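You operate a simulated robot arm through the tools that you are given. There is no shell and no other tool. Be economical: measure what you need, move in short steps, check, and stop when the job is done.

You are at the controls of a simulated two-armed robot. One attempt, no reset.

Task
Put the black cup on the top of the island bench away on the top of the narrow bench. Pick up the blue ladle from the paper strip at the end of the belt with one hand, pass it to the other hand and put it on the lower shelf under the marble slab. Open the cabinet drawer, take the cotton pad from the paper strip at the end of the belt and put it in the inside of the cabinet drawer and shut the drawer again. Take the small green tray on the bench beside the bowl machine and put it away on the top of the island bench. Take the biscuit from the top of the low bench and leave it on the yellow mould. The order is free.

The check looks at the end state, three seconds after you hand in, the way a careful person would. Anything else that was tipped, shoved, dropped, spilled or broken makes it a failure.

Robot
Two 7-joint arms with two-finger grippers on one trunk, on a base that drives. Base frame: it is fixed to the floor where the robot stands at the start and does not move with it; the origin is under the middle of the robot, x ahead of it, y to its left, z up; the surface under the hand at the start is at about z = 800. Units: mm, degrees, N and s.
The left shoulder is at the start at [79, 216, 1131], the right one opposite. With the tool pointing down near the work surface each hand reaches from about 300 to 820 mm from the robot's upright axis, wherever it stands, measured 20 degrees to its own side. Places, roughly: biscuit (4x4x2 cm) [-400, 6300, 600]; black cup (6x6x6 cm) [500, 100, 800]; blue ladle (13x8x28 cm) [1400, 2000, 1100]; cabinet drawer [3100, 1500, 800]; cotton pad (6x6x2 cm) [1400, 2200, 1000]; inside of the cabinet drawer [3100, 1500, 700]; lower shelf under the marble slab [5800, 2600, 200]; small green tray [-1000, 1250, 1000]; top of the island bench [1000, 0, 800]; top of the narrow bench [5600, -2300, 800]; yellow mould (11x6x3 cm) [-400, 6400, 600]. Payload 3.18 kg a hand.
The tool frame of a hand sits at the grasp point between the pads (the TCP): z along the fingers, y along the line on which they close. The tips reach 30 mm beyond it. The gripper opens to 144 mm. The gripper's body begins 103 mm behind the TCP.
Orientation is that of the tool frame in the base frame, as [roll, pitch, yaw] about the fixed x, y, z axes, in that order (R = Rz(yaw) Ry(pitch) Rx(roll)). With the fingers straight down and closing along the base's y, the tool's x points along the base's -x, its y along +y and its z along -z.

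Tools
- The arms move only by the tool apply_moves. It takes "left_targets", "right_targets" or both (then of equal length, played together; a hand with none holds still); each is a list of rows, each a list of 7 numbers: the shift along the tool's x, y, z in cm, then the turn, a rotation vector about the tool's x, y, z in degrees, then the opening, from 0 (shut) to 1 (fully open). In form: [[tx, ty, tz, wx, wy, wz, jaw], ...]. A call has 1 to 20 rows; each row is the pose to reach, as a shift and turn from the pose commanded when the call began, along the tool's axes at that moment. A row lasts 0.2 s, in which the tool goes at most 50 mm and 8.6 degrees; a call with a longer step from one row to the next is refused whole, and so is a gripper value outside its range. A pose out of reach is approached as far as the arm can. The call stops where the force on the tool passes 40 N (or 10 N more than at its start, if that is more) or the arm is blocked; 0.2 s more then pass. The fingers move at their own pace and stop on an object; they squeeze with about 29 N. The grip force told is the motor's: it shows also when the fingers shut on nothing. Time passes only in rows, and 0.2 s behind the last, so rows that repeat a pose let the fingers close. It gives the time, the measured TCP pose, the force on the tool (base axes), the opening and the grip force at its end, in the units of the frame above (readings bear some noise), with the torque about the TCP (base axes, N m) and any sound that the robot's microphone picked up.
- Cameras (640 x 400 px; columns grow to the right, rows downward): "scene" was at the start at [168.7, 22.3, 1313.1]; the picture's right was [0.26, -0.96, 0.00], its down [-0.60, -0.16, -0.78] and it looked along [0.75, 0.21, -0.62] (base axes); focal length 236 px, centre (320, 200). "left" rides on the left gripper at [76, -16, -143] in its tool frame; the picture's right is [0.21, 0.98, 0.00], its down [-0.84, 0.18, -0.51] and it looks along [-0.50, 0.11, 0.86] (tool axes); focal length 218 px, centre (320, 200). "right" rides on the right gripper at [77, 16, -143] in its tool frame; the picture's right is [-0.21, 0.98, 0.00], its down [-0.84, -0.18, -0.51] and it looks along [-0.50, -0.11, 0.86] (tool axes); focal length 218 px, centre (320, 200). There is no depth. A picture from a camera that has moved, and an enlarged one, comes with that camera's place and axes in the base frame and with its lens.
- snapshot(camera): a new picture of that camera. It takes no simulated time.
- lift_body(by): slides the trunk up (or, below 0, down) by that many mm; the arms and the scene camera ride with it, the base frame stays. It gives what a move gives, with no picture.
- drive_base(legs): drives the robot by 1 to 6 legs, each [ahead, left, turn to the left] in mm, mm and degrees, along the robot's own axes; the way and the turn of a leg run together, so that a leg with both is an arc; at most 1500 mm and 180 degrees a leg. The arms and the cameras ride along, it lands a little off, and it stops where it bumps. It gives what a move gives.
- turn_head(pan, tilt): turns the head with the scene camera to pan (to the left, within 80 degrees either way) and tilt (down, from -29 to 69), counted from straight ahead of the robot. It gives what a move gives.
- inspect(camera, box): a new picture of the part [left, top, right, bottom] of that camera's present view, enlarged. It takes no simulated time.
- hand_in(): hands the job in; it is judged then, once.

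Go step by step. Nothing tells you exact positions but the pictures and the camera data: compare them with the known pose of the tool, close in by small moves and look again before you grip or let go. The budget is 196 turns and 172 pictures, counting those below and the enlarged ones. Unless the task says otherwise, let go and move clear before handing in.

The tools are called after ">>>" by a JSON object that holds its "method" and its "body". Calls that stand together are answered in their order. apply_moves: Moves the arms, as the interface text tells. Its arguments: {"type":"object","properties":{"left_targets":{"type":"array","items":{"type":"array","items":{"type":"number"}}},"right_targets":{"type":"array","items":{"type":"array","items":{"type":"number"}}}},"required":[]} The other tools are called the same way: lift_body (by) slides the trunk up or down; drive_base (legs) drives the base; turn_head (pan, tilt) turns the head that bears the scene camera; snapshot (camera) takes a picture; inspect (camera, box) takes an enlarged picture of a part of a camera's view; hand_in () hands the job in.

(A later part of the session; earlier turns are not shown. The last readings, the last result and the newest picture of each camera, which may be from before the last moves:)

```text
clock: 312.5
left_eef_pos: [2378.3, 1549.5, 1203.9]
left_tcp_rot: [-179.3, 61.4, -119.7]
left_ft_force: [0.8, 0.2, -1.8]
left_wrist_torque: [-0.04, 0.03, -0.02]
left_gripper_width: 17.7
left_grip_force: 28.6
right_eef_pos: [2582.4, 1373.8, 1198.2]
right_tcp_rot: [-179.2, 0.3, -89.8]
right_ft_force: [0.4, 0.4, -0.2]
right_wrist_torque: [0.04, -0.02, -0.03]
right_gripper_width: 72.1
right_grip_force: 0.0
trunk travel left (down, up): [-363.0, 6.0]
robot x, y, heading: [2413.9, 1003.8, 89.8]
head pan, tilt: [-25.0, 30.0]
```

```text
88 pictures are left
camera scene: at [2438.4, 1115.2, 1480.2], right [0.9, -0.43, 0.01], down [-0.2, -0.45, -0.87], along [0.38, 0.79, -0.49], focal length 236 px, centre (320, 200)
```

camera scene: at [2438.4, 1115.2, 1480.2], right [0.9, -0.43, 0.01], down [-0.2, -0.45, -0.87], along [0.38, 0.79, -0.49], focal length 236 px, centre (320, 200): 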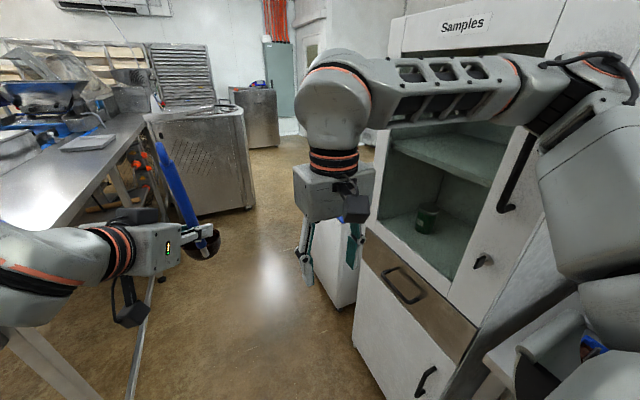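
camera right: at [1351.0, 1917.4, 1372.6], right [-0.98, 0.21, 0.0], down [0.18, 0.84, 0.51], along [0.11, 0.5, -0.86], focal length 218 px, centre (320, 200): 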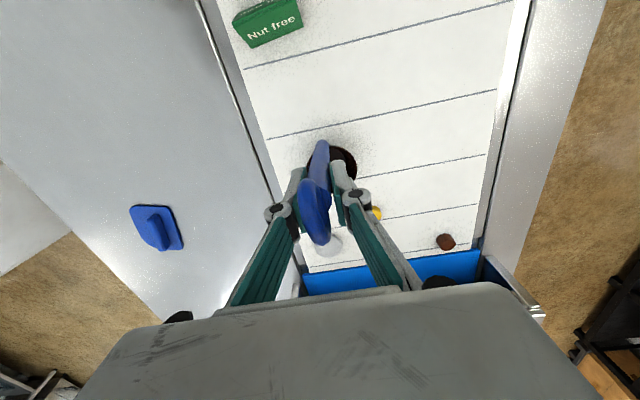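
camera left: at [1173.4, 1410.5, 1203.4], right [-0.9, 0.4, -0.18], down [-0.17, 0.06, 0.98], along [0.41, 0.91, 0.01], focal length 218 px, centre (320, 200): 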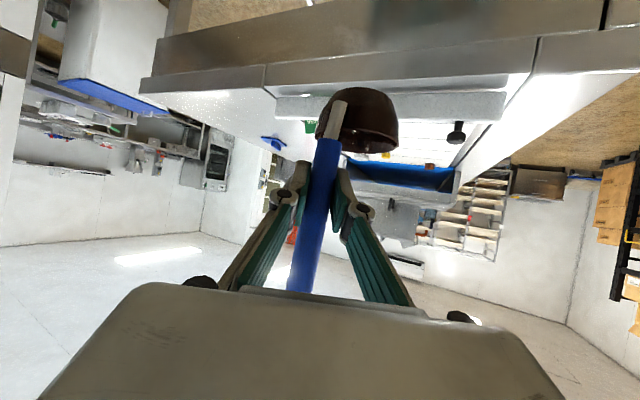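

The robot was blocked: probably the right elbow, which sticks out, touched the cabinet or the bench. I back away to the left and look at what was touched.

>>> {"method": "drive_base", "body": {"legs": [[0, 120, 0]]}}

>>> {"method": "turn_head", "body": {"pan": -60, "tilt": 35}}

>>> {"method": "snapshot", "body": {"camera": "scene"}}

>>> {"method": "turn_head", "body": {"pan": -80, "tilt": 20}}

>>> {"method": "snapshot", "body": {"camera": "scene"}}

>>> {"method": "snapshot", "body": {"camera": "right"}}

```text
clock: 314.2
left_eef_pos: [2273.0, 1557.2, 1200.2]
left_tcp_rot: [179.8, 60.8, -120.5]
left_ft_force: [0.1, 0.2, -2.1]
left_wrist_torque: [-0.07, -0.03, -0.03]
left_gripper_width: 17.6
left_grip_force: 28.8
right_eef_pos: [2477.5, 1381.1, 1193.8]
right_tcp_rot: [-180.0, -0.1, -89.9]
right_ft_force: [-0.3, -0.6, -0.7]
right_wrist_torque: [-0.02, 0.02, -0.04]
right_gripper_width: 72.0
right_grip_force: 0.0
trunk travel left (down, up): [-363.0, 6.0]
robot x, y, heading: [2296.4, 1004.1, 89.7]
head pan, tilt: [-25.0, 30.0]
```

```text
clock: 315.2
left_eef_pos: [2273.5, 1557.7, 1199.7]
left_tcp_rot: [179.9, 60.7, -120.5]
left_ft_force: [0.0, -0.7, -1.7]
left_wrist_torque: [-0.03, 0.03, 0.01]
left_gripper_width: 17.5
left_grip_force: 29.0
right_eef_pos: [2477.5, 1380.8, 1194.2]
right_tcp_rot: [179.9, -0.1, -89.9]
right_ft_force: [-0.6, 0.3, -0.2]
right_wrist_torque: [0.0, 0.01, 0.05]
right_gripper_width: 72.0
right_grip_force: 0.0
trunk travel left (down, up): [-363.0, 6.0]
robot x, y, heading: [2297.9, 1005.1, 89.7]
head pan, tilt: [-60.0, 35.0]
```

```text
87 pictures are left
camera scene: at [2374.4, 1086.8, 1471.1], right [0.5, -0.87, 0.0], down [-0.5, -0.28, -0.82], along [0.71, 0.41, -0.57], focal length 236 px, centre (320, 200)
```

scene: 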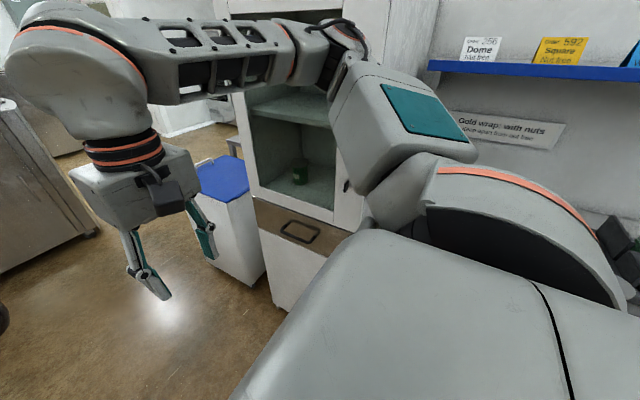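

```text
clock: 316.0
left_eef_pos: [2272.8, 1557.1, 1200.8]
left_tcp_rot: [179.8, 60.7, -120.5]
left_ft_force: [0.6, -0.3, -1.5]
left_wrist_torque: [-0.04, -0.03, 0.03]
left_gripper_width: 17.6
left_grip_force: 29.5
right_eef_pos: [2478.2, 1382.1, 1194.3]
right_tcp_rot: [180.0, -0.1, -89.9]
right_ft_force: [0.0, -0.4, 0.1]
right_wrist_torque: [-0.01, 0.0, 0.03]
right_gripper_width: 72.0
right_grip_force: 0.0
trunk travel left (down, up): [-363.0, 6.0]
robot x, y, heading: [2298.0, 1002.4, 89.8]
head pan, tilt: [-80.0, 20.0]
```

```text
86 pictures are left
camera scene: at [2389.9, 1058.8, 1494.9], right [0.17, -0.99, 0.0], down [-0.34, -0.06, -0.94], along [0.93, 0.16, -0.34], focal length 236 px, centre (320, 200)
```

scene: 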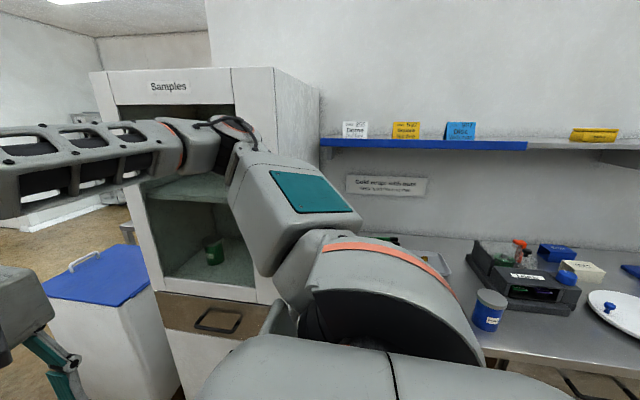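

```text
85 pictures are left
camera right: at [2461.5, 1304.1, 1337.7], right [-0.98, 0.21, 0.0], down [0.18, 0.84, 0.51], along [0.11, 0.49, -0.86], focal length 218 px, centre (320, 200)
```

right: 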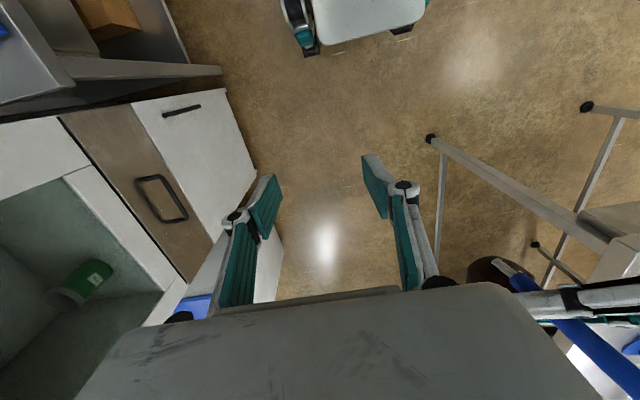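

Nothing appears disturbed; it was the elbow against the heavy cabinet. I continue with more clearance: straight ahead at x about 2280, then turn in the open corridor.

>>> {"method": "drive_base", "body": {"legs": [[1400, 0, 0], [500, 0, 0], [0, 0, -90], [1300, 0, 0], [1250, 0, 0]]}}

>>> {"method": "turn_head", "body": {"pan": -25, "tilt": 30}}

>>> {"method": "snapshot", "body": {"camera": "scene"}}

```text
clock: 341.3
left_eef_pos: [5385.7, 2952.7, 1200.5]
left_tcp_rot: [179.9, 60.7, 150.6]
left_ft_force: [0.2, -0.1, -1.5]
left_wrist_torque: [-0.02, 0.08, 0.02]
left_gripper_width: 17.8
left_grip_force: 29.1
right_eef_pos: [5215.1, 2746.0, 1193.6]
right_tcp_rot: [180.0, 0.0, -179.0]
right_ft_force: [-0.5, -0.6, -0.3]
right_wrist_torque: [0.05, 0.0, 0.01]
right_gripper_width: 71.9
right_grip_force: 0.1
trunk travel left (down, up): [-363.0, 6.0]
robot x, y, heading: [4833.1, 2916.6, 1.1]
head pan, tilt: [-80.0, 20.0]
```

```text
clock: 342.5
left_eef_pos: [5386.1, 2953.2, 1200.3]
left_tcp_rot: [179.8, 60.7, 150.6]
left_ft_force: [-0.9, -0.2, -1.0]
left_wrist_torque: [0.01, 0.04, 0.0]
left_gripper_width: 17.9
left_grip_force: 28.8
right_eef_pos: [5214.2, 2746.0, 1194.0]
right_tcp_rot: [-180.0, -0.1, -179.0]
right_ft_force: [0.4, -1.6, 0.2]
right_wrist_torque: [-0.01, -0.01, 0.03]
right_gripper_width: 72.2
right_grip_force: 0.1
trunk travel left (down, up): [-363.0, 6.0]
robot x, y, heading: [4832.2, 2919.0, 0.8]
head pan, tilt: [-25.0, 30.0]
```

```text
84 pictures are left
camera scene: at [4956.3, 2881.5, 1478.9], right [-0.41, -0.91, 0.0], down [-0.46, 0.2, -0.87], along [0.79, -0.35, -0.5], focal length 236 px, centre (320, 200)
```

scene: 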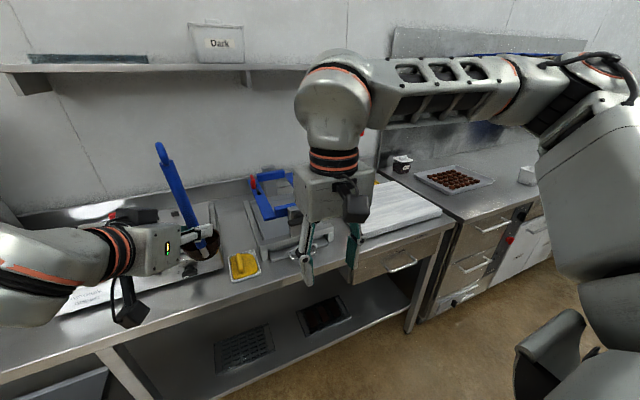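

The slab covers y about 1990–2454, and the shelf below is free around [5680, 2200]. I strafe along the aisle there, then lower the trunk.

>>> {"method": "drive_base", "body": {"legs": [[0, -740, -1]]}}

>>> {"method": "lift_body", "body": {"by": -355}}

>>> {"method": "turn_head", "body": {"pan": 0, "tilt": 35}}

>>> {"method": "snapshot", "body": {"camera": "scene"}}

```text
clock: 349.4
left_eef_pos: [5389.1, 2204.5, 1200.8]
left_tcp_rot: [179.8, 60.7, 149.3]
left_ft_force: [0.9, -0.2, -0.7]
left_wrist_torque: [0.02, 0.05, -0.02]
left_gripper_width: 17.7
left_grip_force: 29.2
right_eef_pos: [5212.9, 2001.7, 1194.4]
right_tcp_rot: [180.0, -0.2, 179.7]
right_ft_force: [-0.1, -0.1, -0.9]
right_wrist_torque: [0.03, 0.01, 0.02]
right_gripper_width: 72.0
right_grip_force: 0.0
trunk travel left (down, up): [-363.0, 6.0]
robot x, y, heading: [4837.2, 2181.5, -0.5]
head pan, tilt: [-25.0, 30.0]
```

```text
clock: 352.1
left_eef_pos: [5402.2, 2200.4, 793.0]
left_tcp_rot: [-169.0, 49.1, 157.8]
left_ft_force: [-5.2, -2.0, 19.0]
left_wrist_torque: [0.46, -0.96, 0.05]
left_gripper_width: 31.4
left_grip_force: 28.6
right_eef_pos: [5211.4, 2002.0, 885.5]
right_tcp_rot: [-180.0, -1.2, 179.8]
right_ft_force: [-0.4, 0.0, 0.6]
right_wrist_torque: [0.01, -0.07, -0.04]
right_gripper_width: 71.9
right_grip_force: 0.0
trunk travel left (down, up): [-59.0, 310.0]
robot x, y, heading: [4835.0, 2184.7, -0.3]
head pan, tilt: [-25.0, 30.0]
stopped: the force on the tool passed its limit at 86 N (the readings are from after the stop); the commanded pose is now the measured one
```

```text
clock: 352.9
left_eef_pos: [5402.8, 2202.0, 792.7]
left_tcp_rot: [-169.0, 49.0, 157.9]
left_ft_force: [-8.9, -5.6, 29.1]
left_wrist_torque: [0.55, -1.39, -0.05]
left_gripper_width: 30.7
left_grip_force: 29.2
right_eef_pos: [5210.9, 2000.7, 886.8]
right_tcp_rot: [180.0, -1.2, 179.7]
right_ft_force: [-0.4, -0.3, 0.3]
right_wrist_torque: [0.0, -0.02, 0.03]
right_gripper_width: 72.2
right_grip_force: 0.1
trunk travel left (down, up): [-59.0, 310.0]
robot x, y, heading: [4835.5, 2181.6, -0.4]
head pan, tilt: [0.0, 35.0]
```

```text
83 pictures are left
camera scene: at [5163.0, 2179.0, 1135.5], right [-0.01, -1.0, 0.0], down [-0.57, 0.01, -0.82], along [0.82, -0.01, -0.57], focal length 236 px, centre (320, 200)
```

scene: 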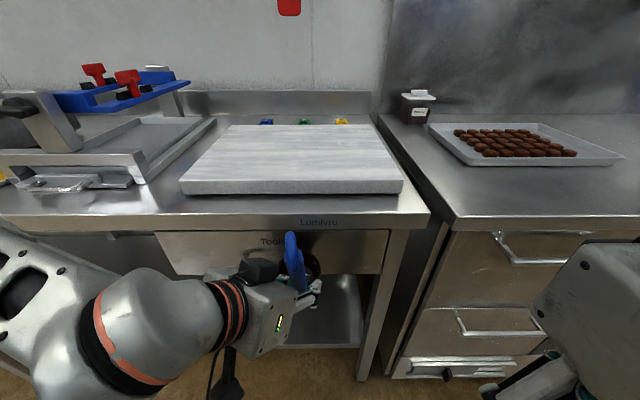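

The ladle bowl caught on the protruding "Tools" drawer handle. I raise the trunk a little to release the force, back off, and check the ladle.

>>> {"method": "inspect", "body": {"camera": "scene", "box": [200, 200, 400, 325]}}

>>> {"method": "lift_body", "body": {"by": 40}}

>>> {"method": "inspect", "body": {"camera": "scene", "box": [200, 200, 400, 325]}}

>>> {"method": "snapshot", "body": {"camera": "left"}}

```text
3.20 times, centred on (300, 262) of scene
camera zoom: at [5163.0, 2179.0, 1135.5], right [-0.01, -1.0, 0.0], down [-0.57, 0.01, -0.82], along [0.82, -0.01, -0.57], focal length 754 px, centre (384, 0)
```

zoom: 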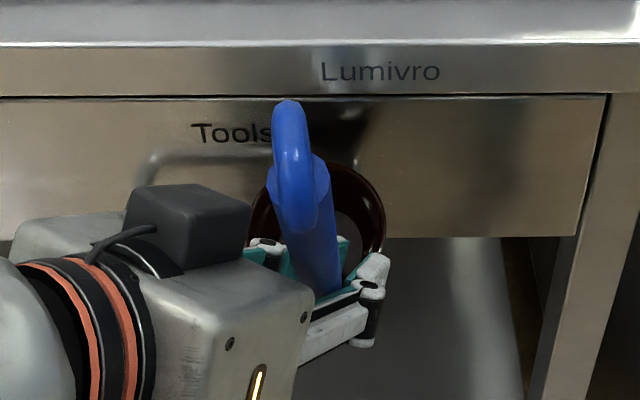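

```text
clock: 353.8
left_eef_pos: [5404.1, 2203.5, 823.9]
left_tcp_rot: [-168.8, 48.0, 158.3]
left_ft_force: [0.4, 0.8, -2.5]
left_wrist_torque: [-0.07, 0.0, -0.02]
left_gripper_width: 23.7
left_grip_force: 29.3
right_eef_pos: [5216.2, 2001.5, 922.7]
right_tcp_rot: [179.9, -1.6, 179.8]
right_ft_force: [-0.2, 0.4, -0.1]
right_wrist_torque: [-0.01, 0.06, -0.01]
right_gripper_width: 72.2
right_grip_force: 0.0
trunk travel left (down, up): [-99.0, 270.0]
robot x, y, heading: [4837.2, 2184.4, -0.6]
head pan, tilt: [0.0, 35.0]
```

```text
3.20 times, centred on (300, 262) of scene
camera zoom: at [5125.8, 2180.0, 1186.0], right [-0.01, -1.0, 0.0], down [-0.57, 0.0, -0.82], along [0.82, -0.01, -0.57], focal length 754 px, centre (384, 0)
```

zoom: 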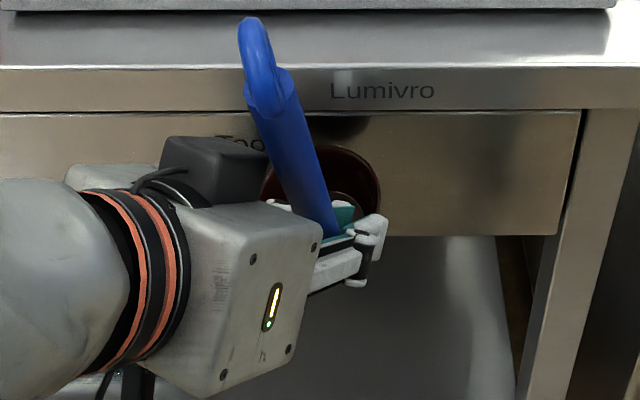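

```text
80 pictures are left
camera left: at [5262.7, 2270.5, 863.0], right [0.36, 0.89, -0.28], down [0.3, 0.17, 0.94], along [0.88, -0.42, -0.21], focal length 218 px, centre (320, 200)
```

left: 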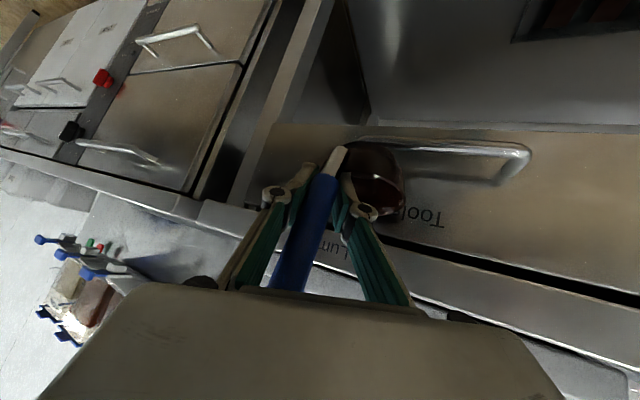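

The ladle is still gripped but has pivoted a bit. I back off 250 mm and inspect it and the drawer.

>>> {"method": "drive_base", "body": {"legs": [[-250, 0, 0]]}}

>>> {"method": "snapshot", "body": {"camera": "scene"}}

>>> {"method": "snapshot", "body": {"camera": "left"}}

>>> {"method": "snapshot", "body": {"camera": "right"}}

```text
clock: 355.6
left_eef_pos: [5153.9, 2202.6, 829.5]
left_tcp_rot: [-169.0, 48.4, 158.0]
left_ft_force: [0.9, 0.2, -0.8]
left_wrist_torque: [-0.04, 0.04, -0.01]
left_gripper_width: 23.6
left_grip_force: 28.8
right_eef_pos: [4964.9, 2002.2, 925.0]
right_tcp_rot: [-180.0, -1.2, 179.8]
right_ft_force: [-0.8, 0.2, -0.3]
right_wrist_torque: [-0.01, 0.01, -0.01]
right_gripper_width: 72.2
right_grip_force: 0.1
trunk travel left (down, up): [-99.0, 270.0]
robot x, y, heading: [4585.0, 2182.2, -0.7]
head pan, tilt: [0.0, 35.0]
```

```text
79 pictures are left
camera scene: at [4874.3, 2181.6, 1187.3], right [-0.01, -1.0, 0.0], down [-0.57, 0.0, -0.82], along [0.82, -0.01, -0.57], focal length 236 px, centre (320, 200)
```

scene: 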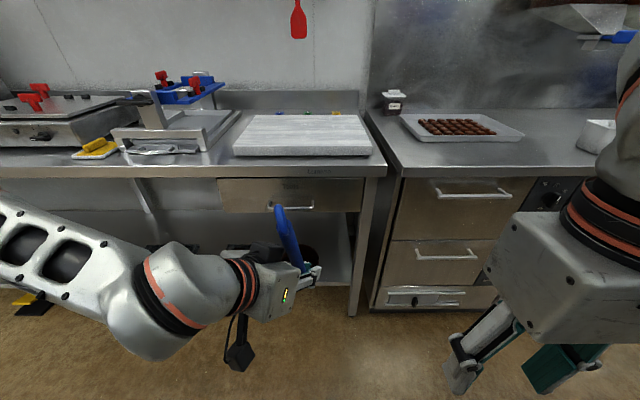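

```text
78 pictures are left
camera left: at [5012.6, 2271.8, 866.0], right [0.36, 0.89, -0.28], down [0.3, 0.17, 0.94], along [0.88, -0.42, -0.2], focal length 218 px, centre (320, 200)
```

left: 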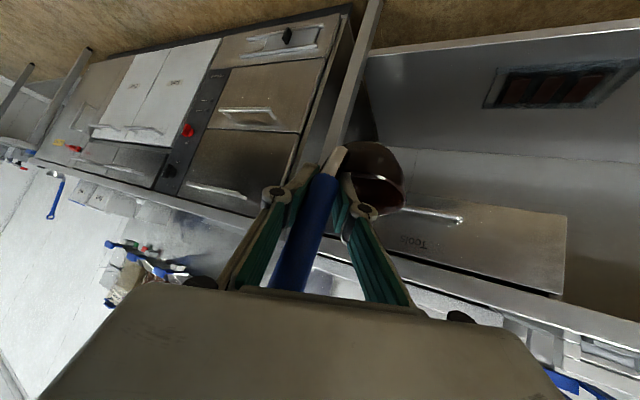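

```text
77 pictures are left
camera right: at [4893.0, 2018.4, 1070.4], right [0.21, 0.98, -0.01], down [0.85, -0.18, 0.49], along [0.48, -0.11, -0.87], focal length 218 px, centre (320, 200)
```

right: 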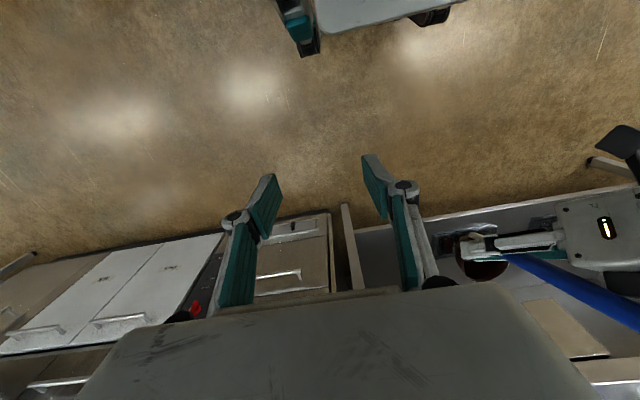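

The ladle is intact, leaning about 13°, and the drawer is undisturbed. I straighten it and lower it here in the free aisle before going in under the bench.

>>> {"method": "lift_body", "body": {"by": -95}}

>>> {"method": "apply_moves", "body": {"left_targets": [[0, 0, 0, -2.2, 6, 1.3, 0.02], [0, 0, 0, -4.3, 12, 2.6, 0.02], [3.2, 0.5, 2.8, -4.3, 12, 2.6, 0.02], [6.4, 1.1, 5.6, -4.3, 12, 2.6, 0.02], [9.6, 1.6, 8.4, -4.3, 12, 2.6, 0.02], [12.8, 2.2, 11.2, -4.3, 12, 2.6, 0.02], [16, 2.7, 14, -4.3, 12, 2.6, 0.02]]}}

>>> {"method": "snapshot", "body": {"camera": "scene"}}

>>> {"method": "snapshot", "body": {"camera": "left"}}

```text
clock: 356.9
left_eef_pos: [5141.9, 2204.2, 671.7]
left_tcp_rot: [-164.5, 39.6, 161.1]
left_ft_force: [-0.1, 0.6, -0.8]
left_wrist_torque: [0.01, 0.0, 0.01]
left_gripper_width: 23.7
left_grip_force: 29.0
right_eef_pos: [4967.2, 2002.3, 826.5]
right_tcp_rot: [-179.8, -3.1, 179.8]
right_ft_force: [0.1, -0.9, 0.4]
right_wrist_torque: [0.0, -0.03, -0.02]
right_gripper_width: 71.9
right_grip_force: 0.0
trunk travel left (down, up): [-4.0, 365.0]
robot x, y, heading: [4586.5, 2187.2, -0.4]
head pan, tilt: [0.0, 35.0]
```

```text
clock: 358.5
left_eef_pos: [5112.7, 2239.0, 465.2]
left_tcp_rot: [-172.1, 28.3, 155.1]
left_ft_force: [0.3, -0.7, -1.4]
left_wrist_torque: [-0.02, -0.02, 0.0]
left_gripper_width: 24.0
left_grip_force: 28.9
left hand out of reach, approached as far as the arm can: row 1, 2, 3, 4, 5, 6, 7
right_eef_pos: [4967.6, 2003.7, 825.4]
right_tcp_rot: [-179.9, -3.1, 179.9]
right_ft_force: [0.4, -0.1, 0.1]
right_wrist_torque: [0.0, -0.01, 0.01]
right_gripper_width: 71.9
right_grip_force: 0.1
trunk travel left (down, up): [-4.0, 365.0]
robot x, y, heading: [4583.7, 2184.9, -0.5]
head pan, tilt: [0.0, 35.0]
```

```text
76 pictures are left
camera scene: at [4962.5, 2180.9, 1063.4], right [-0.01, -1.0, 0.0], down [-0.57, 0.0, -0.82], along [0.82, -0.01, -0.57], focal length 236 px, centre (320, 200)
```

scene: 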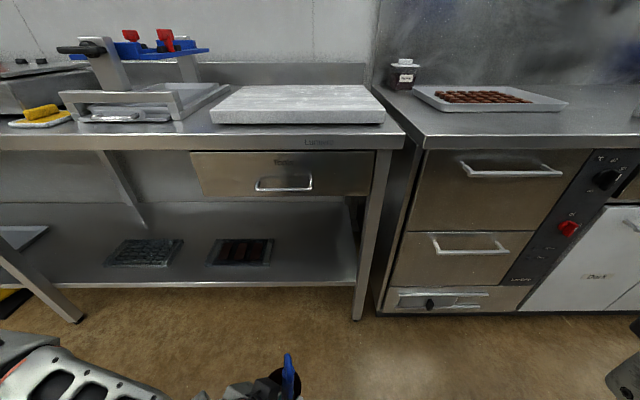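

```text
75 pictures are left
camera left: at [4992.1, 2297.8, 556.4], right [0.3, 0.93, -0.22], down [0.57, 0.01, 0.82], along [0.76, -0.37, -0.53], focal length 218 px, centre (320, 200)
```

left: 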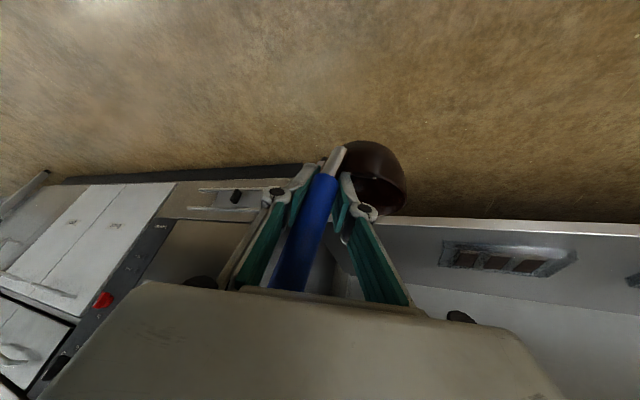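

The shelf is at about z 268, with a free area near [5650, 2215] and about 400 mm of clear height under the drawer. I raise the right hand out of the way and lower the ladle a bit more.

>>> {"method": "apply_moves", "body": {"left_targets": [[0.5, 0.1, 0.9, 0, 0, 0, 0.02], [1, 0.2, 1.8, 0, 0, 0, 0.02], [1.5, 0.4, 2.7, 0, 0, 0, 0.02], [2, 0.5, 3.5, 0, 0, 0, 0.02], [2.4, 0.6, 4.4, 0, 0, 0, 0.02], [2.8, 0.7, 5.2, 0, 0, 0, 0.02]], "right_targets": [[0, 0, -4.5, 0, 0, 0, 0.5], [0, 0, -9, 0, 0, 0, 0.5], [0, 0, -13.5, 0, 0, 0, 0.5], [0, 0, -18, 0, 0, 0, 0.5], [0, 0, -22, 0, 0, 0, 0.5], [0, 0, -26, 0, 0, 0, 0.5]]}}

>>> {"method": "turn_head", "body": {"pan": 10, "tilt": 55}}

>>> {"method": "snapshot", "body": {"camera": "scene"}}

```text
clock: 359.9
left_eef_pos: [5115.5, 2253.1, 416.7]
left_tcp_rot: [-172.0, 28.2, 155.2]
left_ft_force: [0.4, -0.2, -0.7]
left_wrist_torque: [-0.04, 0.02, 0.02]
left_gripper_width: 23.7
left_grip_force: 28.9
left hand out of reach, approached as far as the arm can: row 2, 3, 4, 5, 6
right_eef_pos: [4971.7, 2015.0, 1029.1]
right_tcp_rot: [179.8, -3.1, 179.8]
right_ft_force: [-0.5, 0.0, 0.8]
right_wrist_torque: [0.03, 0.01, 0.04]
right_gripper_width: 72.2
right_grip_force: 0.1
right hand out of reach, approached as far as the arm can: row 5, 6
trunk travel left (down, up): [-4.0, 365.0]
robot x, y, heading: [4586.5, 2183.4, -0.5]
head pan, tilt: [0.0, 35.0]
```

```text
clock: 360.7
left_eef_pos: [5115.1, 2253.0, 416.9]
left_tcp_rot: [-172.0, 28.2, 155.2]
left_ft_force: [-0.2, -0.4, -1.6]
left_wrist_torque: [-0.01, 0.04, -0.01]
left_gripper_width: 23.8
left_grip_force: 28.3
right_eef_pos: [4971.4, 2015.0, 1029.5]
right_tcp_rot: [-180.0, -3.1, 179.8]
right_ft_force: [-1.0, -0.3, 0.4]
right_wrist_torque: [0.02, -0.01, -0.03]
right_gripper_width: 72.1
right_grip_force: 0.1
trunk travel left (down, up): [-4.0, 365.0]
robot x, y, heading: [4587.7, 2184.3, -0.6]
head pan, tilt: [10.0, 55.0]
```

```text
74 pictures are left
camera scene: at [4945.6, 2193.5, 1035.2], right [0.16, -0.99, 0.0], down [-0.81, -0.14, -0.57], along [0.57, 0.09, -0.82], focal length 236 px, centre (320, 200)
```

scene: 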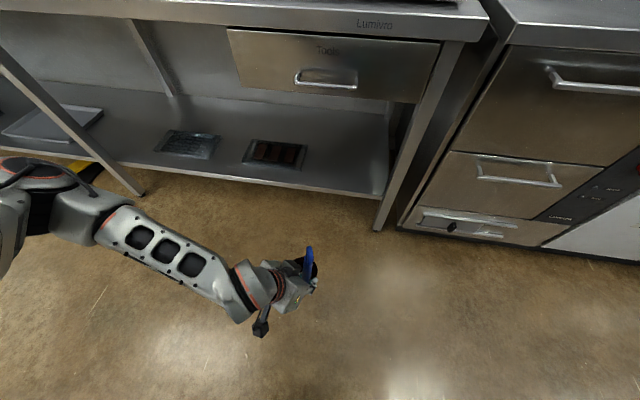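

The left elbow sticks out to the side, so the approach needs care. I enlarge the ladle to see which way the bowl points.

>>> {"method": "inspect", "body": {"camera": "scene", "box": [230, 220, 350, 345]}}

>>> {"method": "snapshot", "body": {"camera": "left"}}

```text
3.20 times, centred on (290, 282) of scene
camera zoom: at [4945.6, 2193.5, 1035.2], right [0.16, -0.99, 0.0], down [-0.81, -0.14, -0.57], along [0.57, 0.09, -0.82], focal length 754 px, centre (416, -64)
```

zoom: 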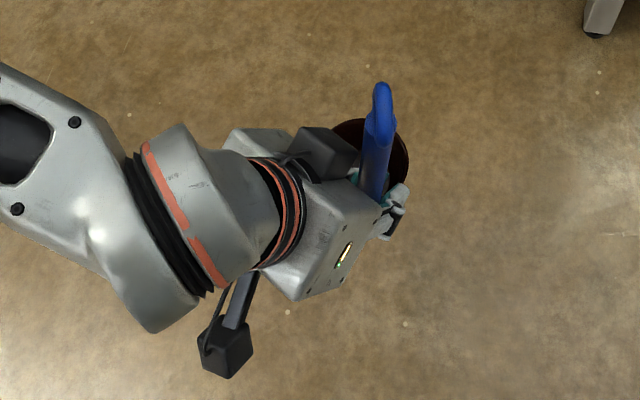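

```text
72 pictures are left
camera left: at [4994.4, 2312.4, 508.2], right [0.3, 0.93, -0.22], down [0.57, 0.01, 0.82], along [0.76, -0.37, -0.53], focal length 218 px, centre (320, 200)
```

left: 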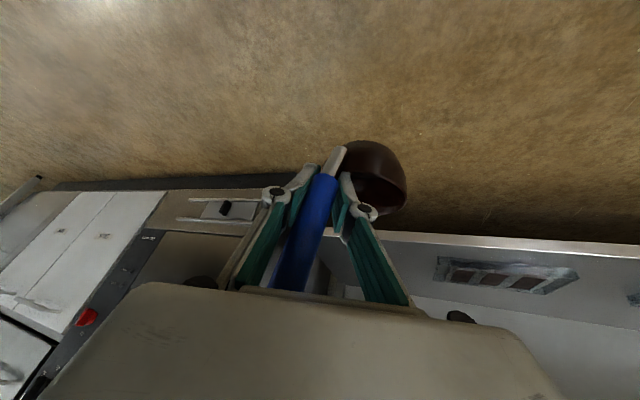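

The bowl faces forward. I turn 12° left (so the elbow stays outside the bench), shift, and advance most of the way, then look again.

>>> {"method": "drive_base", "body": {"legs": [[0, 0, 12], [0, -232, 0], [290, 0, 0]]}}

>>> {"method": "snapshot", "body": {"camera": "scene"}}

>>> {"method": "snapshot", "body": {"camera": "left"}}

```text
clock: 365.8
left_eef_pos: [5421.1, 2191.9, 418.3]
left_tcp_rot: [-172.0, 28.1, 167.3]
left_ft_force: [-0.1, 0.3, -2.4]
left_wrist_torque: [-0.04, 0.04, 0.02]
left_gripper_width: 23.8
left_grip_force: 28.8
right_eef_pos: [5331.8, 1929.7, 1029.5]
right_tcp_rot: [179.9, -3.2, -168.1]
right_ft_force: [0.1, 0.6, 0.2]
right_wrist_torque: [0.0, 0.02, 0.01]
right_gripper_width: 72.0
right_grip_force: 0.0
trunk travel left (down, up): [-4.0, 365.0]
robot x, y, heading: [4917.9, 2014.1, 11.7]
head pan, tilt: [10.0, 55.0]
```

```text
71 pictures are left
camera scene: at [5267.7, 2098.6, 1035.0], right [0.37, -0.93, 0.0], down [-0.76, -0.3, -0.57], along [0.53, 0.21, -0.82], focal length 236 px, centre (320, 200)
```

scene: 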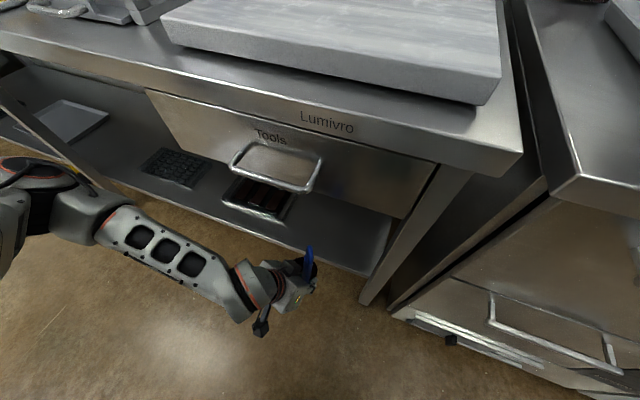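

```text
70 pictures are left
camera left: at [5290.2, 2225.1, 508.0], right [0.1, 0.97, -0.22], down [0.56, 0.13, 0.82], along [0.82, -0.2, -0.53], focal length 218 px, centre (320, 200)
```

left: 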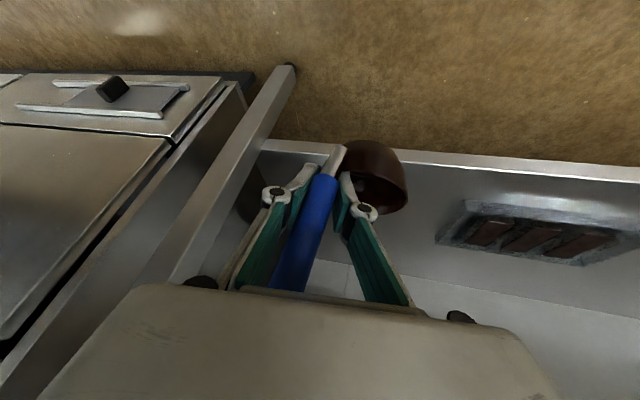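

The bowl will clear the shelf lip. I lower 20 mm for more wrist clearance under the drawer handle, then advance 160 mm.

>>> {"method": "apply_moves", "body": {"left_targets": [[0.5, 0.1, 0.9, 0, 0, 0, 0.02], [0.95, 0.24, 1.74, 0, 0, 0, 0.02]]}}

>>> {"method": "drive_base", "body": {"legs": [[100, 0, 0]]}}

>>> {"method": "snapshot", "body": {"camera": "scene"}}

>>> {"method": "snapshot", "body": {"camera": "left"}}

```text
clock: 366.4
left_eef_pos: [5419.1, 2199.5, 400.7]
left_tcp_rot: [-171.9, 28.3, 167.3]
left_ft_force: [0.5, -0.4, -2.1]
left_wrist_torque: [-0.06, 0.01, -0.03]
left_gripper_width: 23.7
left_grip_force: 29.2
left hand out of reach, approached as far as the arm can: row 1, 2
right_eef_pos: [5330.9, 1930.3, 1029.1]
right_tcp_rot: [179.9, -3.1, -168.1]
right_ft_force: [-0.2, 0.4, 0.0]
right_wrist_torque: [-0.03, 0.02, 0.01]
right_gripper_width: 72.0
right_grip_force: 0.0
trunk travel left (down, up): [-4.0, 365.0]
robot x, y, heading: [4919.7, 2014.4, 11.8]
head pan, tilt: [10.0, 55.0]
```

```text
clock: 367.5
left_eef_pos: [5517.9, 2219.6, 399.5]
left_tcp_rot: [-172.0, 28.2, 167.2]
left_ft_force: [0.4, -0.3, -2.4]
left_wrist_torque: [-0.03, -0.01, -0.01]
left_gripper_width: 23.8
left_grip_force: 28.7
right_eef_pos: [5428.8, 1949.0, 1030.0]
right_tcp_rot: [180.0, -3.2, -168.1]
right_ft_force: [-0.3, -0.1, -0.4]
right_wrist_torque: [0.01, 0.06, -0.01]
right_gripper_width: 71.9
right_grip_force: 0.1
trunk travel left (down, up): [-4.0, 365.0]
robot x, y, heading: [5018.0, 2031.3, 11.6]
head pan, tilt: [10.0, 55.0]
```

```text
69 pictures are left
camera scene: at [5365.2, 2118.3, 1034.8], right [0.37, -0.93, 0.0], down [-0.76, -0.3, -0.57], along [0.53, 0.21, -0.82], focal length 236 px, centre (320, 200)
```

scene: 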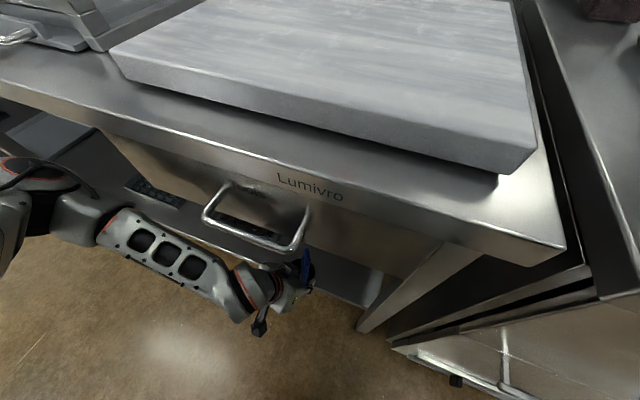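

```text
68 pictures are left
camera left: at [5386.9, 2251.8, 490.8], right [0.1, 0.97, -0.22], down [0.56, 0.13, 0.82], along [0.82, -0.2, -0.53], focal length 218 px, centre (320, 200)
```

left: 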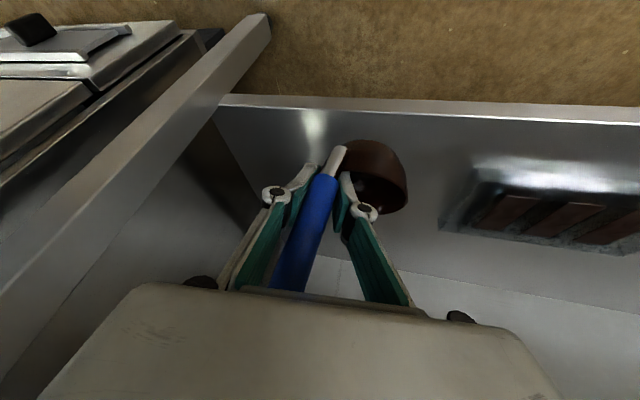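

The bowl is already over the shelf. I advance another 75 mm.

>>> {"method": "drive_base", "body": {"legs": [[75, 0, 0]]}}

>>> {"method": "apply_moves", "body": {"left_targets": [[0.5, 0.1, 0.9, 0, 0, 0, 0.02], [1, 0.2, 1.8, 0, 0, 0, 0.02]]}}

>>> {"method": "snapshot", "body": {"camera": "left"}}

>>> {"method": "snapshot", "body": {"camera": "scene"}}

```text
clock: 368.5
left_eef_pos: [5553.5, 2233.5, 394.6]
left_tcp_rot: [-171.4, 26.8, 167.5]
left_ft_force: [0.2, -0.7, -1.2]
left_wrist_torque: [0.01, 0.03, 0.01]
left_gripper_width: 23.7
left_grip_force: 29.0
right_eef_pos: [5480.1, 1964.3, 1029.6]
right_tcp_rot: [180.0, -3.1, -167.8]
right_ft_force: [0.0, -0.5, 0.8]
right_wrist_torque: [-0.02, -0.02, 0.0]
right_gripper_width: 72.2
right_grip_force: 0.0
trunk travel left (down, up): [-4.0, 365.0]
robot x, y, heading: [5070.5, 2044.9, 12.0]
head pan, tilt: [10.0, 55.0]
stopped in leg 1: the robot was blocked; the commanded pose is now the measured one
```

```text
clock: 369.1
left_eef_pos: [5552.5, 2241.6, 378.9]
left_tcp_rot: [-171.3, 26.9, 167.4]
left_ft_force: [-0.8, 0.3, -1.6]
left_wrist_torque: [-0.06, 0.04, -0.05]
left_gripper_width: 23.5
left_grip_force: 28.8
left hand out of reach, approached as far as the arm can: row 1, 2
right_eef_pos: [5481.1, 1962.4, 1028.0]
right_tcp_rot: [-179.9, -3.2, -167.8]
right_ft_force: [-0.1, -0.3, -0.6]
right_wrist_torque: [0.01, -0.02, -0.05]
right_gripper_width: 72.1
right_grip_force: 0.1
trunk travel left (down, up): [-4.0, 365.0]
robot x, y, heading: [5069.7, 2041.8, 12.1]
head pan, tilt: [10.0, 55.0]
```

```text
67 pictures are left
camera left: at [5424.6, 2274.5, 472.2], right [0.09, 0.97, -0.23], down [0.58, 0.13, 0.8], along [0.81, -0.2, -0.55], focal length 218 px, centre (320, 200)
```

left: 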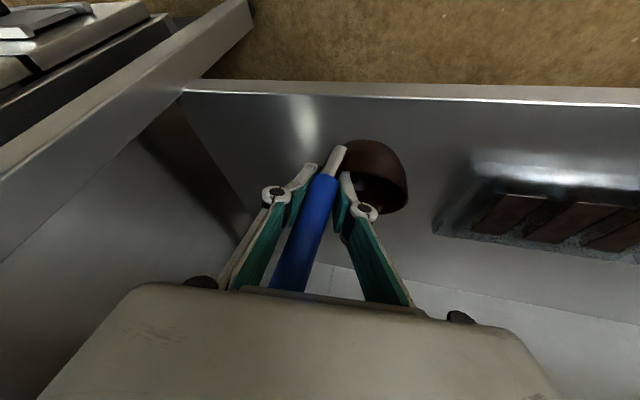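

```text
66 pictures are left
camera scene: at [5416.3, 2132.0, 1035.3], right [0.37, -0.93, 0.0], down [-0.76, -0.31, -0.57], along [0.53, 0.21, -0.82], focal length 236 px, centre (320, 200)
```

scene: 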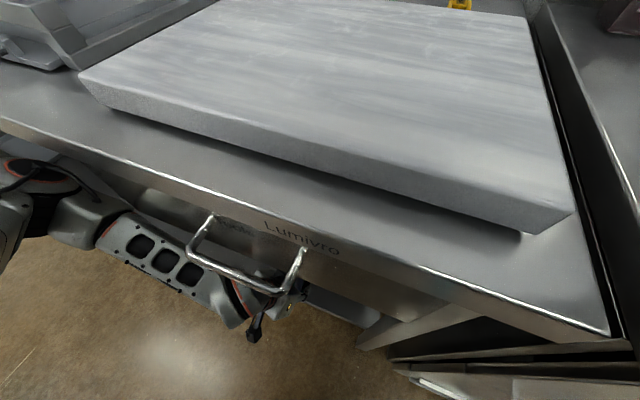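

The robot bumped lightly (elbow or wrist against the bench), but the bowl is well over the shelf. I ease back 8 mm and creep down to contact.

>>> {"method": "drive_base", "body": {"legs": [[-8, 0, 0]]}}

>>> {"method": "apply_moves", "body": {"left_targets": [[0.24, 0.06, 0.44, 0, 0, 0, 0.02], [0.47, 0.12, 0.87, 0, 0, 0, 0.02], [0.7, 0.18, 1.3, 0, 0, 0, 0.02], [0.94, 0.24, 1.74, 0, 0, 0, 0.02], [1.2, 0.3, 2.2, 0, 0, 0, 0.02], [1.42, 0.36, 2.6, 0, 0, 0, 0.02]]}}

>>> {"method": "snapshot", "body": {"camera": "left"}}

```text
clock: 369.9
left_eef_pos: [5545.3, 2240.0, 379.7]
left_tcp_rot: [-171.3, 26.8, 167.5]
left_ft_force: [0.1, -0.1, -1.7]
left_wrist_torque: [-0.04, 0.02, 0.0]
left_gripper_width: 23.4
left_grip_force: 28.8
right_eef_pos: [5473.7, 1962.5, 1029.1]
right_tcp_rot: [180.0, -3.3, -167.8]
right_ft_force: [-0.2, -0.4, 0.2]
right_wrist_torque: [0.0, -0.04, 0.0]
right_gripper_width: 71.9
right_grip_force: 0.0
trunk travel left (down, up): [-4.0, 365.0]
robot x, y, heading: [5057.9, 2043.7, 12.0]
head pan, tilt: [10.0, 55.0]
```

```text
clock: 371.2
left_eef_pos: [5544.9, 2252.1, 356.1]
left_tcp_rot: [-171.4, 26.8, 167.5]
left_ft_force: [-0.3, -0.4, -0.7]
left_wrist_torque: [-0.02, 0.02, 0.01]
left_gripper_width: 23.4
left_grip_force: 28.8
left hand out of reach, approached as far as the arm can: row 2, 3, 4, 5, 6
right_eef_pos: [5475.7, 1962.5, 1029.7]
right_tcp_rot: [-179.8, -3.3, -167.7]
right_ft_force: [-0.7, 1.1, 0.5]
right_wrist_torque: [0.01, 0.01, -0.02]
right_gripper_width: 71.7
right_grip_force: 0.1
trunk travel left (down, up): [-4.0, 365.0]
robot x, y, heading: [5060.4, 2045.2, 12.2]
head pan, tilt: [10.0, 55.0]
```

```text
65 pictures are left
camera left: at [5416.1, 2284.9, 450.3], right [0.09, 0.97, -0.23], down [0.58, 0.13, 0.8], along [0.81, -0.21, -0.55], focal length 218 px, centre (320, 200)
```

left: 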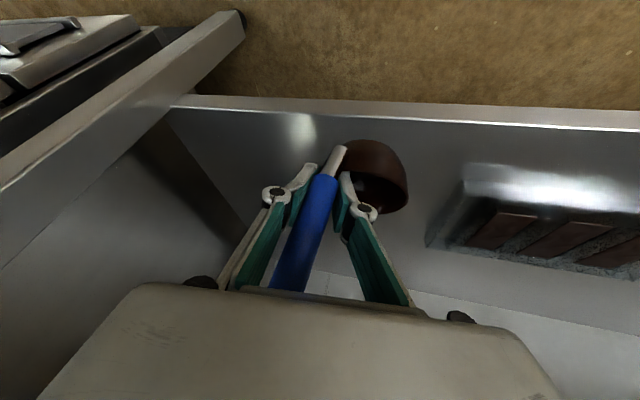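

The shelf's front edge is at x about 5558, z about 230, so the bowl should go about 60 mm deeper. I extend the arm forward.

>>> {"method": "apply_moves", "body": {"left_targets": [[-1.3, 0.4, 0.6, 0, 0, 0, 0.02], [-2.6, 0.85, 1.2, 0, 0, 0, 0.02], [-3.9, 1.3, 1.8, 0, 0, 0, 0.02], [-5.2, 1.7, 2.4, 0, 0, 0, 0.02], [-5.2, 1.7, 2.4, 0, 0, 0, 0.02]]}}

>>> {"method": "snapshot", "body": {"camera": "left"}}

```text
clock: 372.4
left_eef_pos: [5594.1, 2257.6, 357.8]
left_tcp_rot: [-171.0, 26.4, 167.7]
left_ft_force: [-0.3, -0.7, -2.0]
left_wrist_torque: [0.0, 0.05, 0.01]
left_gripper_width: 23.6
left_grip_force: 28.8
left hand out of reach, approached as far as the arm can: row 3, 4, 5
right_eef_pos: [5470.1, 1964.0, 1029.4]
right_tcp_rot: [-179.9, -3.2, -167.6]
right_ft_force: [0.4, -0.6, -0.3]
right_wrist_torque: [-0.03, 0.01, -0.01]
right_gripper_width: 72.0
right_grip_force: 0.0
trunk travel left (down, up): [-4.0, 365.0]
robot x, y, heading: [5063.5, 2045.5, 12.3]
head pan, tilt: [10.0, 55.0]
```

```text
64 pictures are left
camera left: at [5466.6, 2290.6, 451.5], right [0.09, 0.97, -0.23], down [0.59, 0.13, 0.8], along [0.8, -0.21, -0.56], focal length 218 px, centre (320, 200)
```

left: 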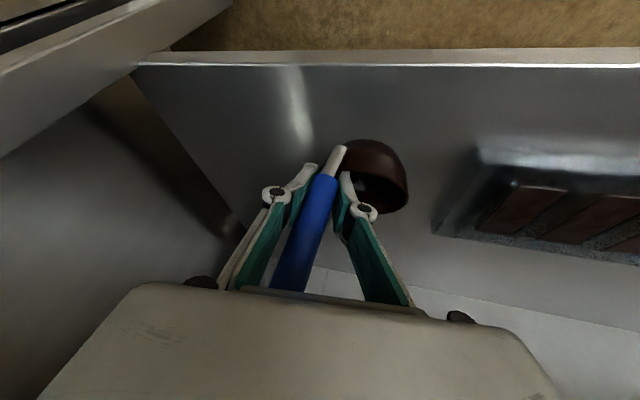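

Now the bowl is near x 5635, well on the shelf. I creep down to contact.

>>> {"method": "apply_moves", "body": {"left_targets": [[0.24, 0.06, 0.44, 0, 0, 0, 0.02], [0.47, 0.12, 0.87, 0, 0, 0, 0.02], [0.7, 0.18, 1.3, 0, 0, 0, 0.02], [0.94, 0.24, 1.74, 0, 0, 0, 0.02], [1.2, 0.3, 2.2, 0, 0, 0, 0.02], [1.42, 0.36, 2.6, 0, 0, 0, 0.02], [1.65, 0.42, 3.0, 0, 0, 0, 0.02]]}}

>>> {"method": "snapshot", "body": {"camera": "left"}}

```text
clock: 374.1
left_eef_pos: [5601.6, 2269.8, 338.6]
left_tcp_rot: [-171.3, 27.1, 167.4]
left_ft_force: [-0.2, 0.9, -0.8]
left_wrist_torque: [-0.04, 0.02, -0.01]
left_gripper_width: 23.4
left_grip_force: 29.2
left hand out of reach, approached as far as the arm can: row 2, 3, 4, 5, 6, 7
right_eef_pos: [5474.7, 1960.8, 1028.4]
right_tcp_rot: [-180.0, -3.1, -167.9]
right_ft_force: [-0.2, 0.0, -0.2]
right_wrist_torque: [-0.01, 0.0, 0.0]
right_gripper_width: 72.1
right_grip_force: 0.1
trunk travel left (down, up): [-4.0, 365.0]
robot x, y, heading: [5060.6, 2042.0, 11.8]
head pan, tilt: [10.0, 55.0]
```

```text
63 pictures are left
camera left: at [5472.1, 2303.0, 432.5], right [0.1, 0.97, -0.23], down [0.58, 0.13, 0.81], along [0.81, -0.21, -0.55], focal length 218 px, centre (320, 200)
```

left: 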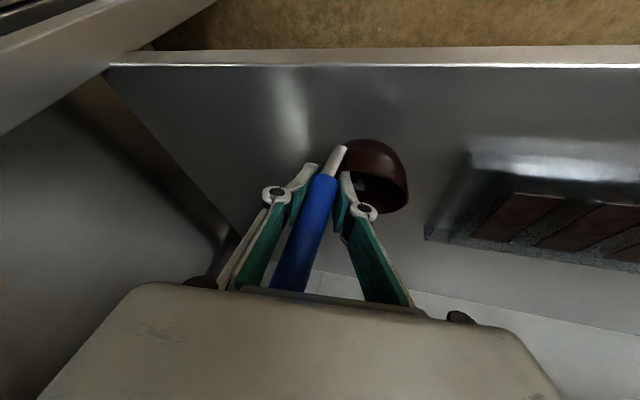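

No contact yet; I continue down.

>>> {"method": "apply_moves", "body": {"left_targets": [[0.2, -0.1, 0.5, 0, 0, 0, 0.02], [0.4, -0.2, 1.0, 0, 0, 0, 0.02], [0.6, -0.3, 1.5, 0, 0, 0, 0.02], [0.8, -0.4, 2.0, 0, 0, 0, 0.02], [1.0, -0.5, 2.5, 0, 0, 0, 0.02], [1.2, -0.55, 3.0, 0, 0, 0, 0.02], [1.4, -0.6, 3.5, 0, 0, 0, 0.02]]}}

>>> {"method": "snapshot", "body": {"camera": "left"}}

```text
clock: 375.6
left_eef_pos: [5593.4, 2281.7, 323.9]
left_tcp_rot: [-171.3, 26.8, 167.5]
left_ft_force: [-0.1, 0.5, -2.0]
left_wrist_torque: [-0.02, 0.06, -0.01]
left_gripper_width: 23.7
left_grip_force: 29.0
left hand out of reach, approached as far as the arm can: row 1, 2, 3, 4, 5, 6, 7
right_eef_pos: [5474.9, 1961.4, 1029.3]
right_tcp_rot: [180.0, -3.2, -167.7]
right_ft_force: [0.3, 1.0, -0.3]
right_wrist_torque: [0.02, -0.01, 0.0]
right_gripper_width: 72.1
right_grip_force: 0.1
trunk travel left (down, up): [-4.0, 365.0]
robot x, y, heading: [5058.9, 2046.3, 12.0]
head pan, tilt: [10.0, 55.0]
```

```text
62 pictures are left
camera left: at [5464.7, 2314.3, 417.3], right [0.09, 0.97, -0.23], down [0.58, 0.13, 0.8], along [0.81, -0.21, -0.55], focal length 218 px, centre (320, 200)
```

left: 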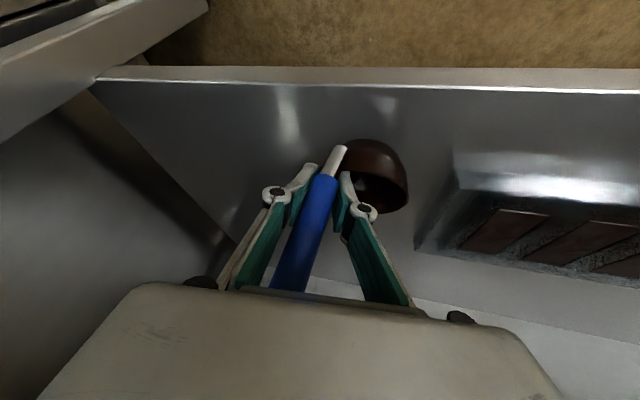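

The arm is at its lower limit here. I try moving the base forward 30 mm so the hand can come lower, watching for a block.

>>> {"method": "drive_base", "body": {"legs": [[28, -15, 0]]}}

>>> {"method": "apply_moves", "body": {"left_targets": [[0.9, -0.1, 0.4, 0, 0, 0, 0.02], [1.8, -0.2, 0.8, 0, 0, 0, 0.02], [2.5, -0.2, 1.4, 0, 0, 0, 0.02], [3.2, -0.2, 2.0, 0, 0, 0, 0.02], [3.7, -0.2, 2.6, 0, 0, 0, 0.02]]}}

>>> {"method": "snapshot", "body": {"camera": "left"}}

```text
clock: 376.5
left_eef_pos: [5614.7, 2279.9, 324.1]
left_tcp_rot: [-171.3, 26.9, 167.9]
left_ft_force: [-0.3, -0.1, -1.8]
left_wrist_torque: [-0.04, 0.0, -0.01]
left_gripper_width: 23.4
left_grip_force: 28.9
right_eef_pos: [5492.1, 1960.5, 1035.3]
right_tcp_rot: [-179.5, -2.5, -167.8]
right_ft_force: [-0.2, 0.8, 0.4]
right_wrist_torque: [-0.01, 0.02, 0.01]
right_gripper_width: 71.9
right_grip_force: 0.0
trunk travel left (down, up): [-4.0, 365.0]
robot x, y, heading: [5092.9, 2037.5, 12.2]
head pan, tilt: [10.0, 55.0]
```

```text
clock: 377.6
left_eef_pos: [5598.1, 2286.2, 311.4]
left_tcp_rot: [-171.0, 27.8, 167.5]
left_ft_force: [-2.5, 0.8, 16.2]
left_wrist_torque: [0.35, -0.71, 0.09]
left_gripper_width: 24.1
left_grip_force: 29.2
left hand out of reach, approached as far as the arm can: row 2, 3, 4, 5
right_eef_pos: [5491.8, 1959.8, 1035.6]
right_tcp_rot: [-179.4, -2.1, -167.7]
right_ft_force: [0.1, 0.2, -0.4]
right_wrist_torque: [-0.05, 0.01, -0.01]
right_gripper_width: 71.8
right_grip_force: 0.0
trunk travel left (down, up): [-4.0, 365.0]
robot x, y, heading: [5089.7, 2034.1, 12.1]
head pan, tilt: [10.0, 55.0]
stopped in row 5 (left hand): the force on the tool passed its limit at 47 N (the readings are from after the stop); the commanded pose is now the measured one
```

```text
61 pictures are left
camera left: at [5467.7, 2320.9, 402.4], right [0.1, 0.97, -0.23], down [0.57, 0.14, 0.81], along [0.82, -0.21, -0.54], focal length 218 px, centre (320, 200)
```

left: 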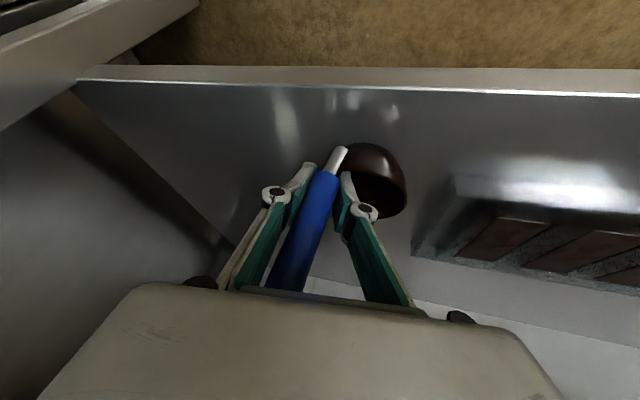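

The bowl now rests on the shelf (16 N). I open the fingers slightly and look.

>>> {"method": "apply_moves", "body": {"left_targets": [[0, 0, 0, 0, 0, 0, 0.17], [0, 0, 0, 0, 0, 0, 0.2], [0, 0, 0, 0, 0, 0, 0.25], [0, 0, 0, 0, 0, 0, 0.3]]}}

>>> {"method": "snapshot", "body": {"camera": "left"}}

```text
clock: 378.6
left_eef_pos: [5596.4, 2286.1, 309.0]
left_tcp_rot: [-171.0, 27.6, 167.7]
left_ft_force: [0.1, 0.6, -0.2]
left_wrist_torque: [0.02, -0.02, 0.02]
left_gripper_width: 42.9
left_grip_force: 0.0
right_eef_pos: [5493.4, 1960.0, 1034.9]
right_tcp_rot: [-179.5, -2.3, -167.7]
right_ft_force: [-0.1, -0.3, 0.1]
right_wrist_torque: [0.0, 0.0, 0.02]
right_gripper_width: 72.0
right_grip_force: 0.1
trunk travel left (down, up): [-4.0, 365.0]
robot x, y, heading: [5090.6, 2034.0, 12.1]
head pan, tilt: [10.0, 55.0]
```

```text
60 pictures are left
camera left: at [5466.0, 2320.9, 401.0], right [0.09, 0.97, -0.23], down [0.57, 0.14, 0.81], along [0.82, -0.21, -0.54], focal length 218 px, centre (320, 200)
```

left: 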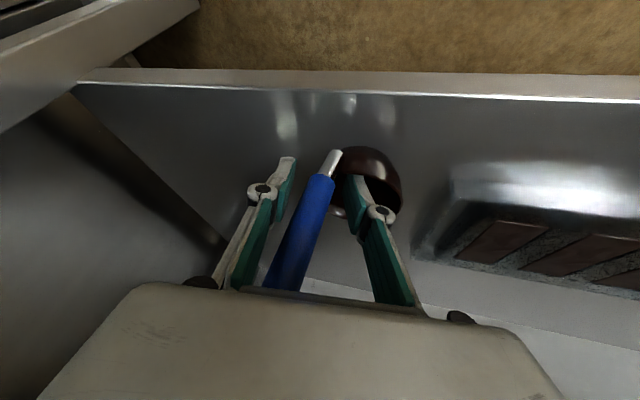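

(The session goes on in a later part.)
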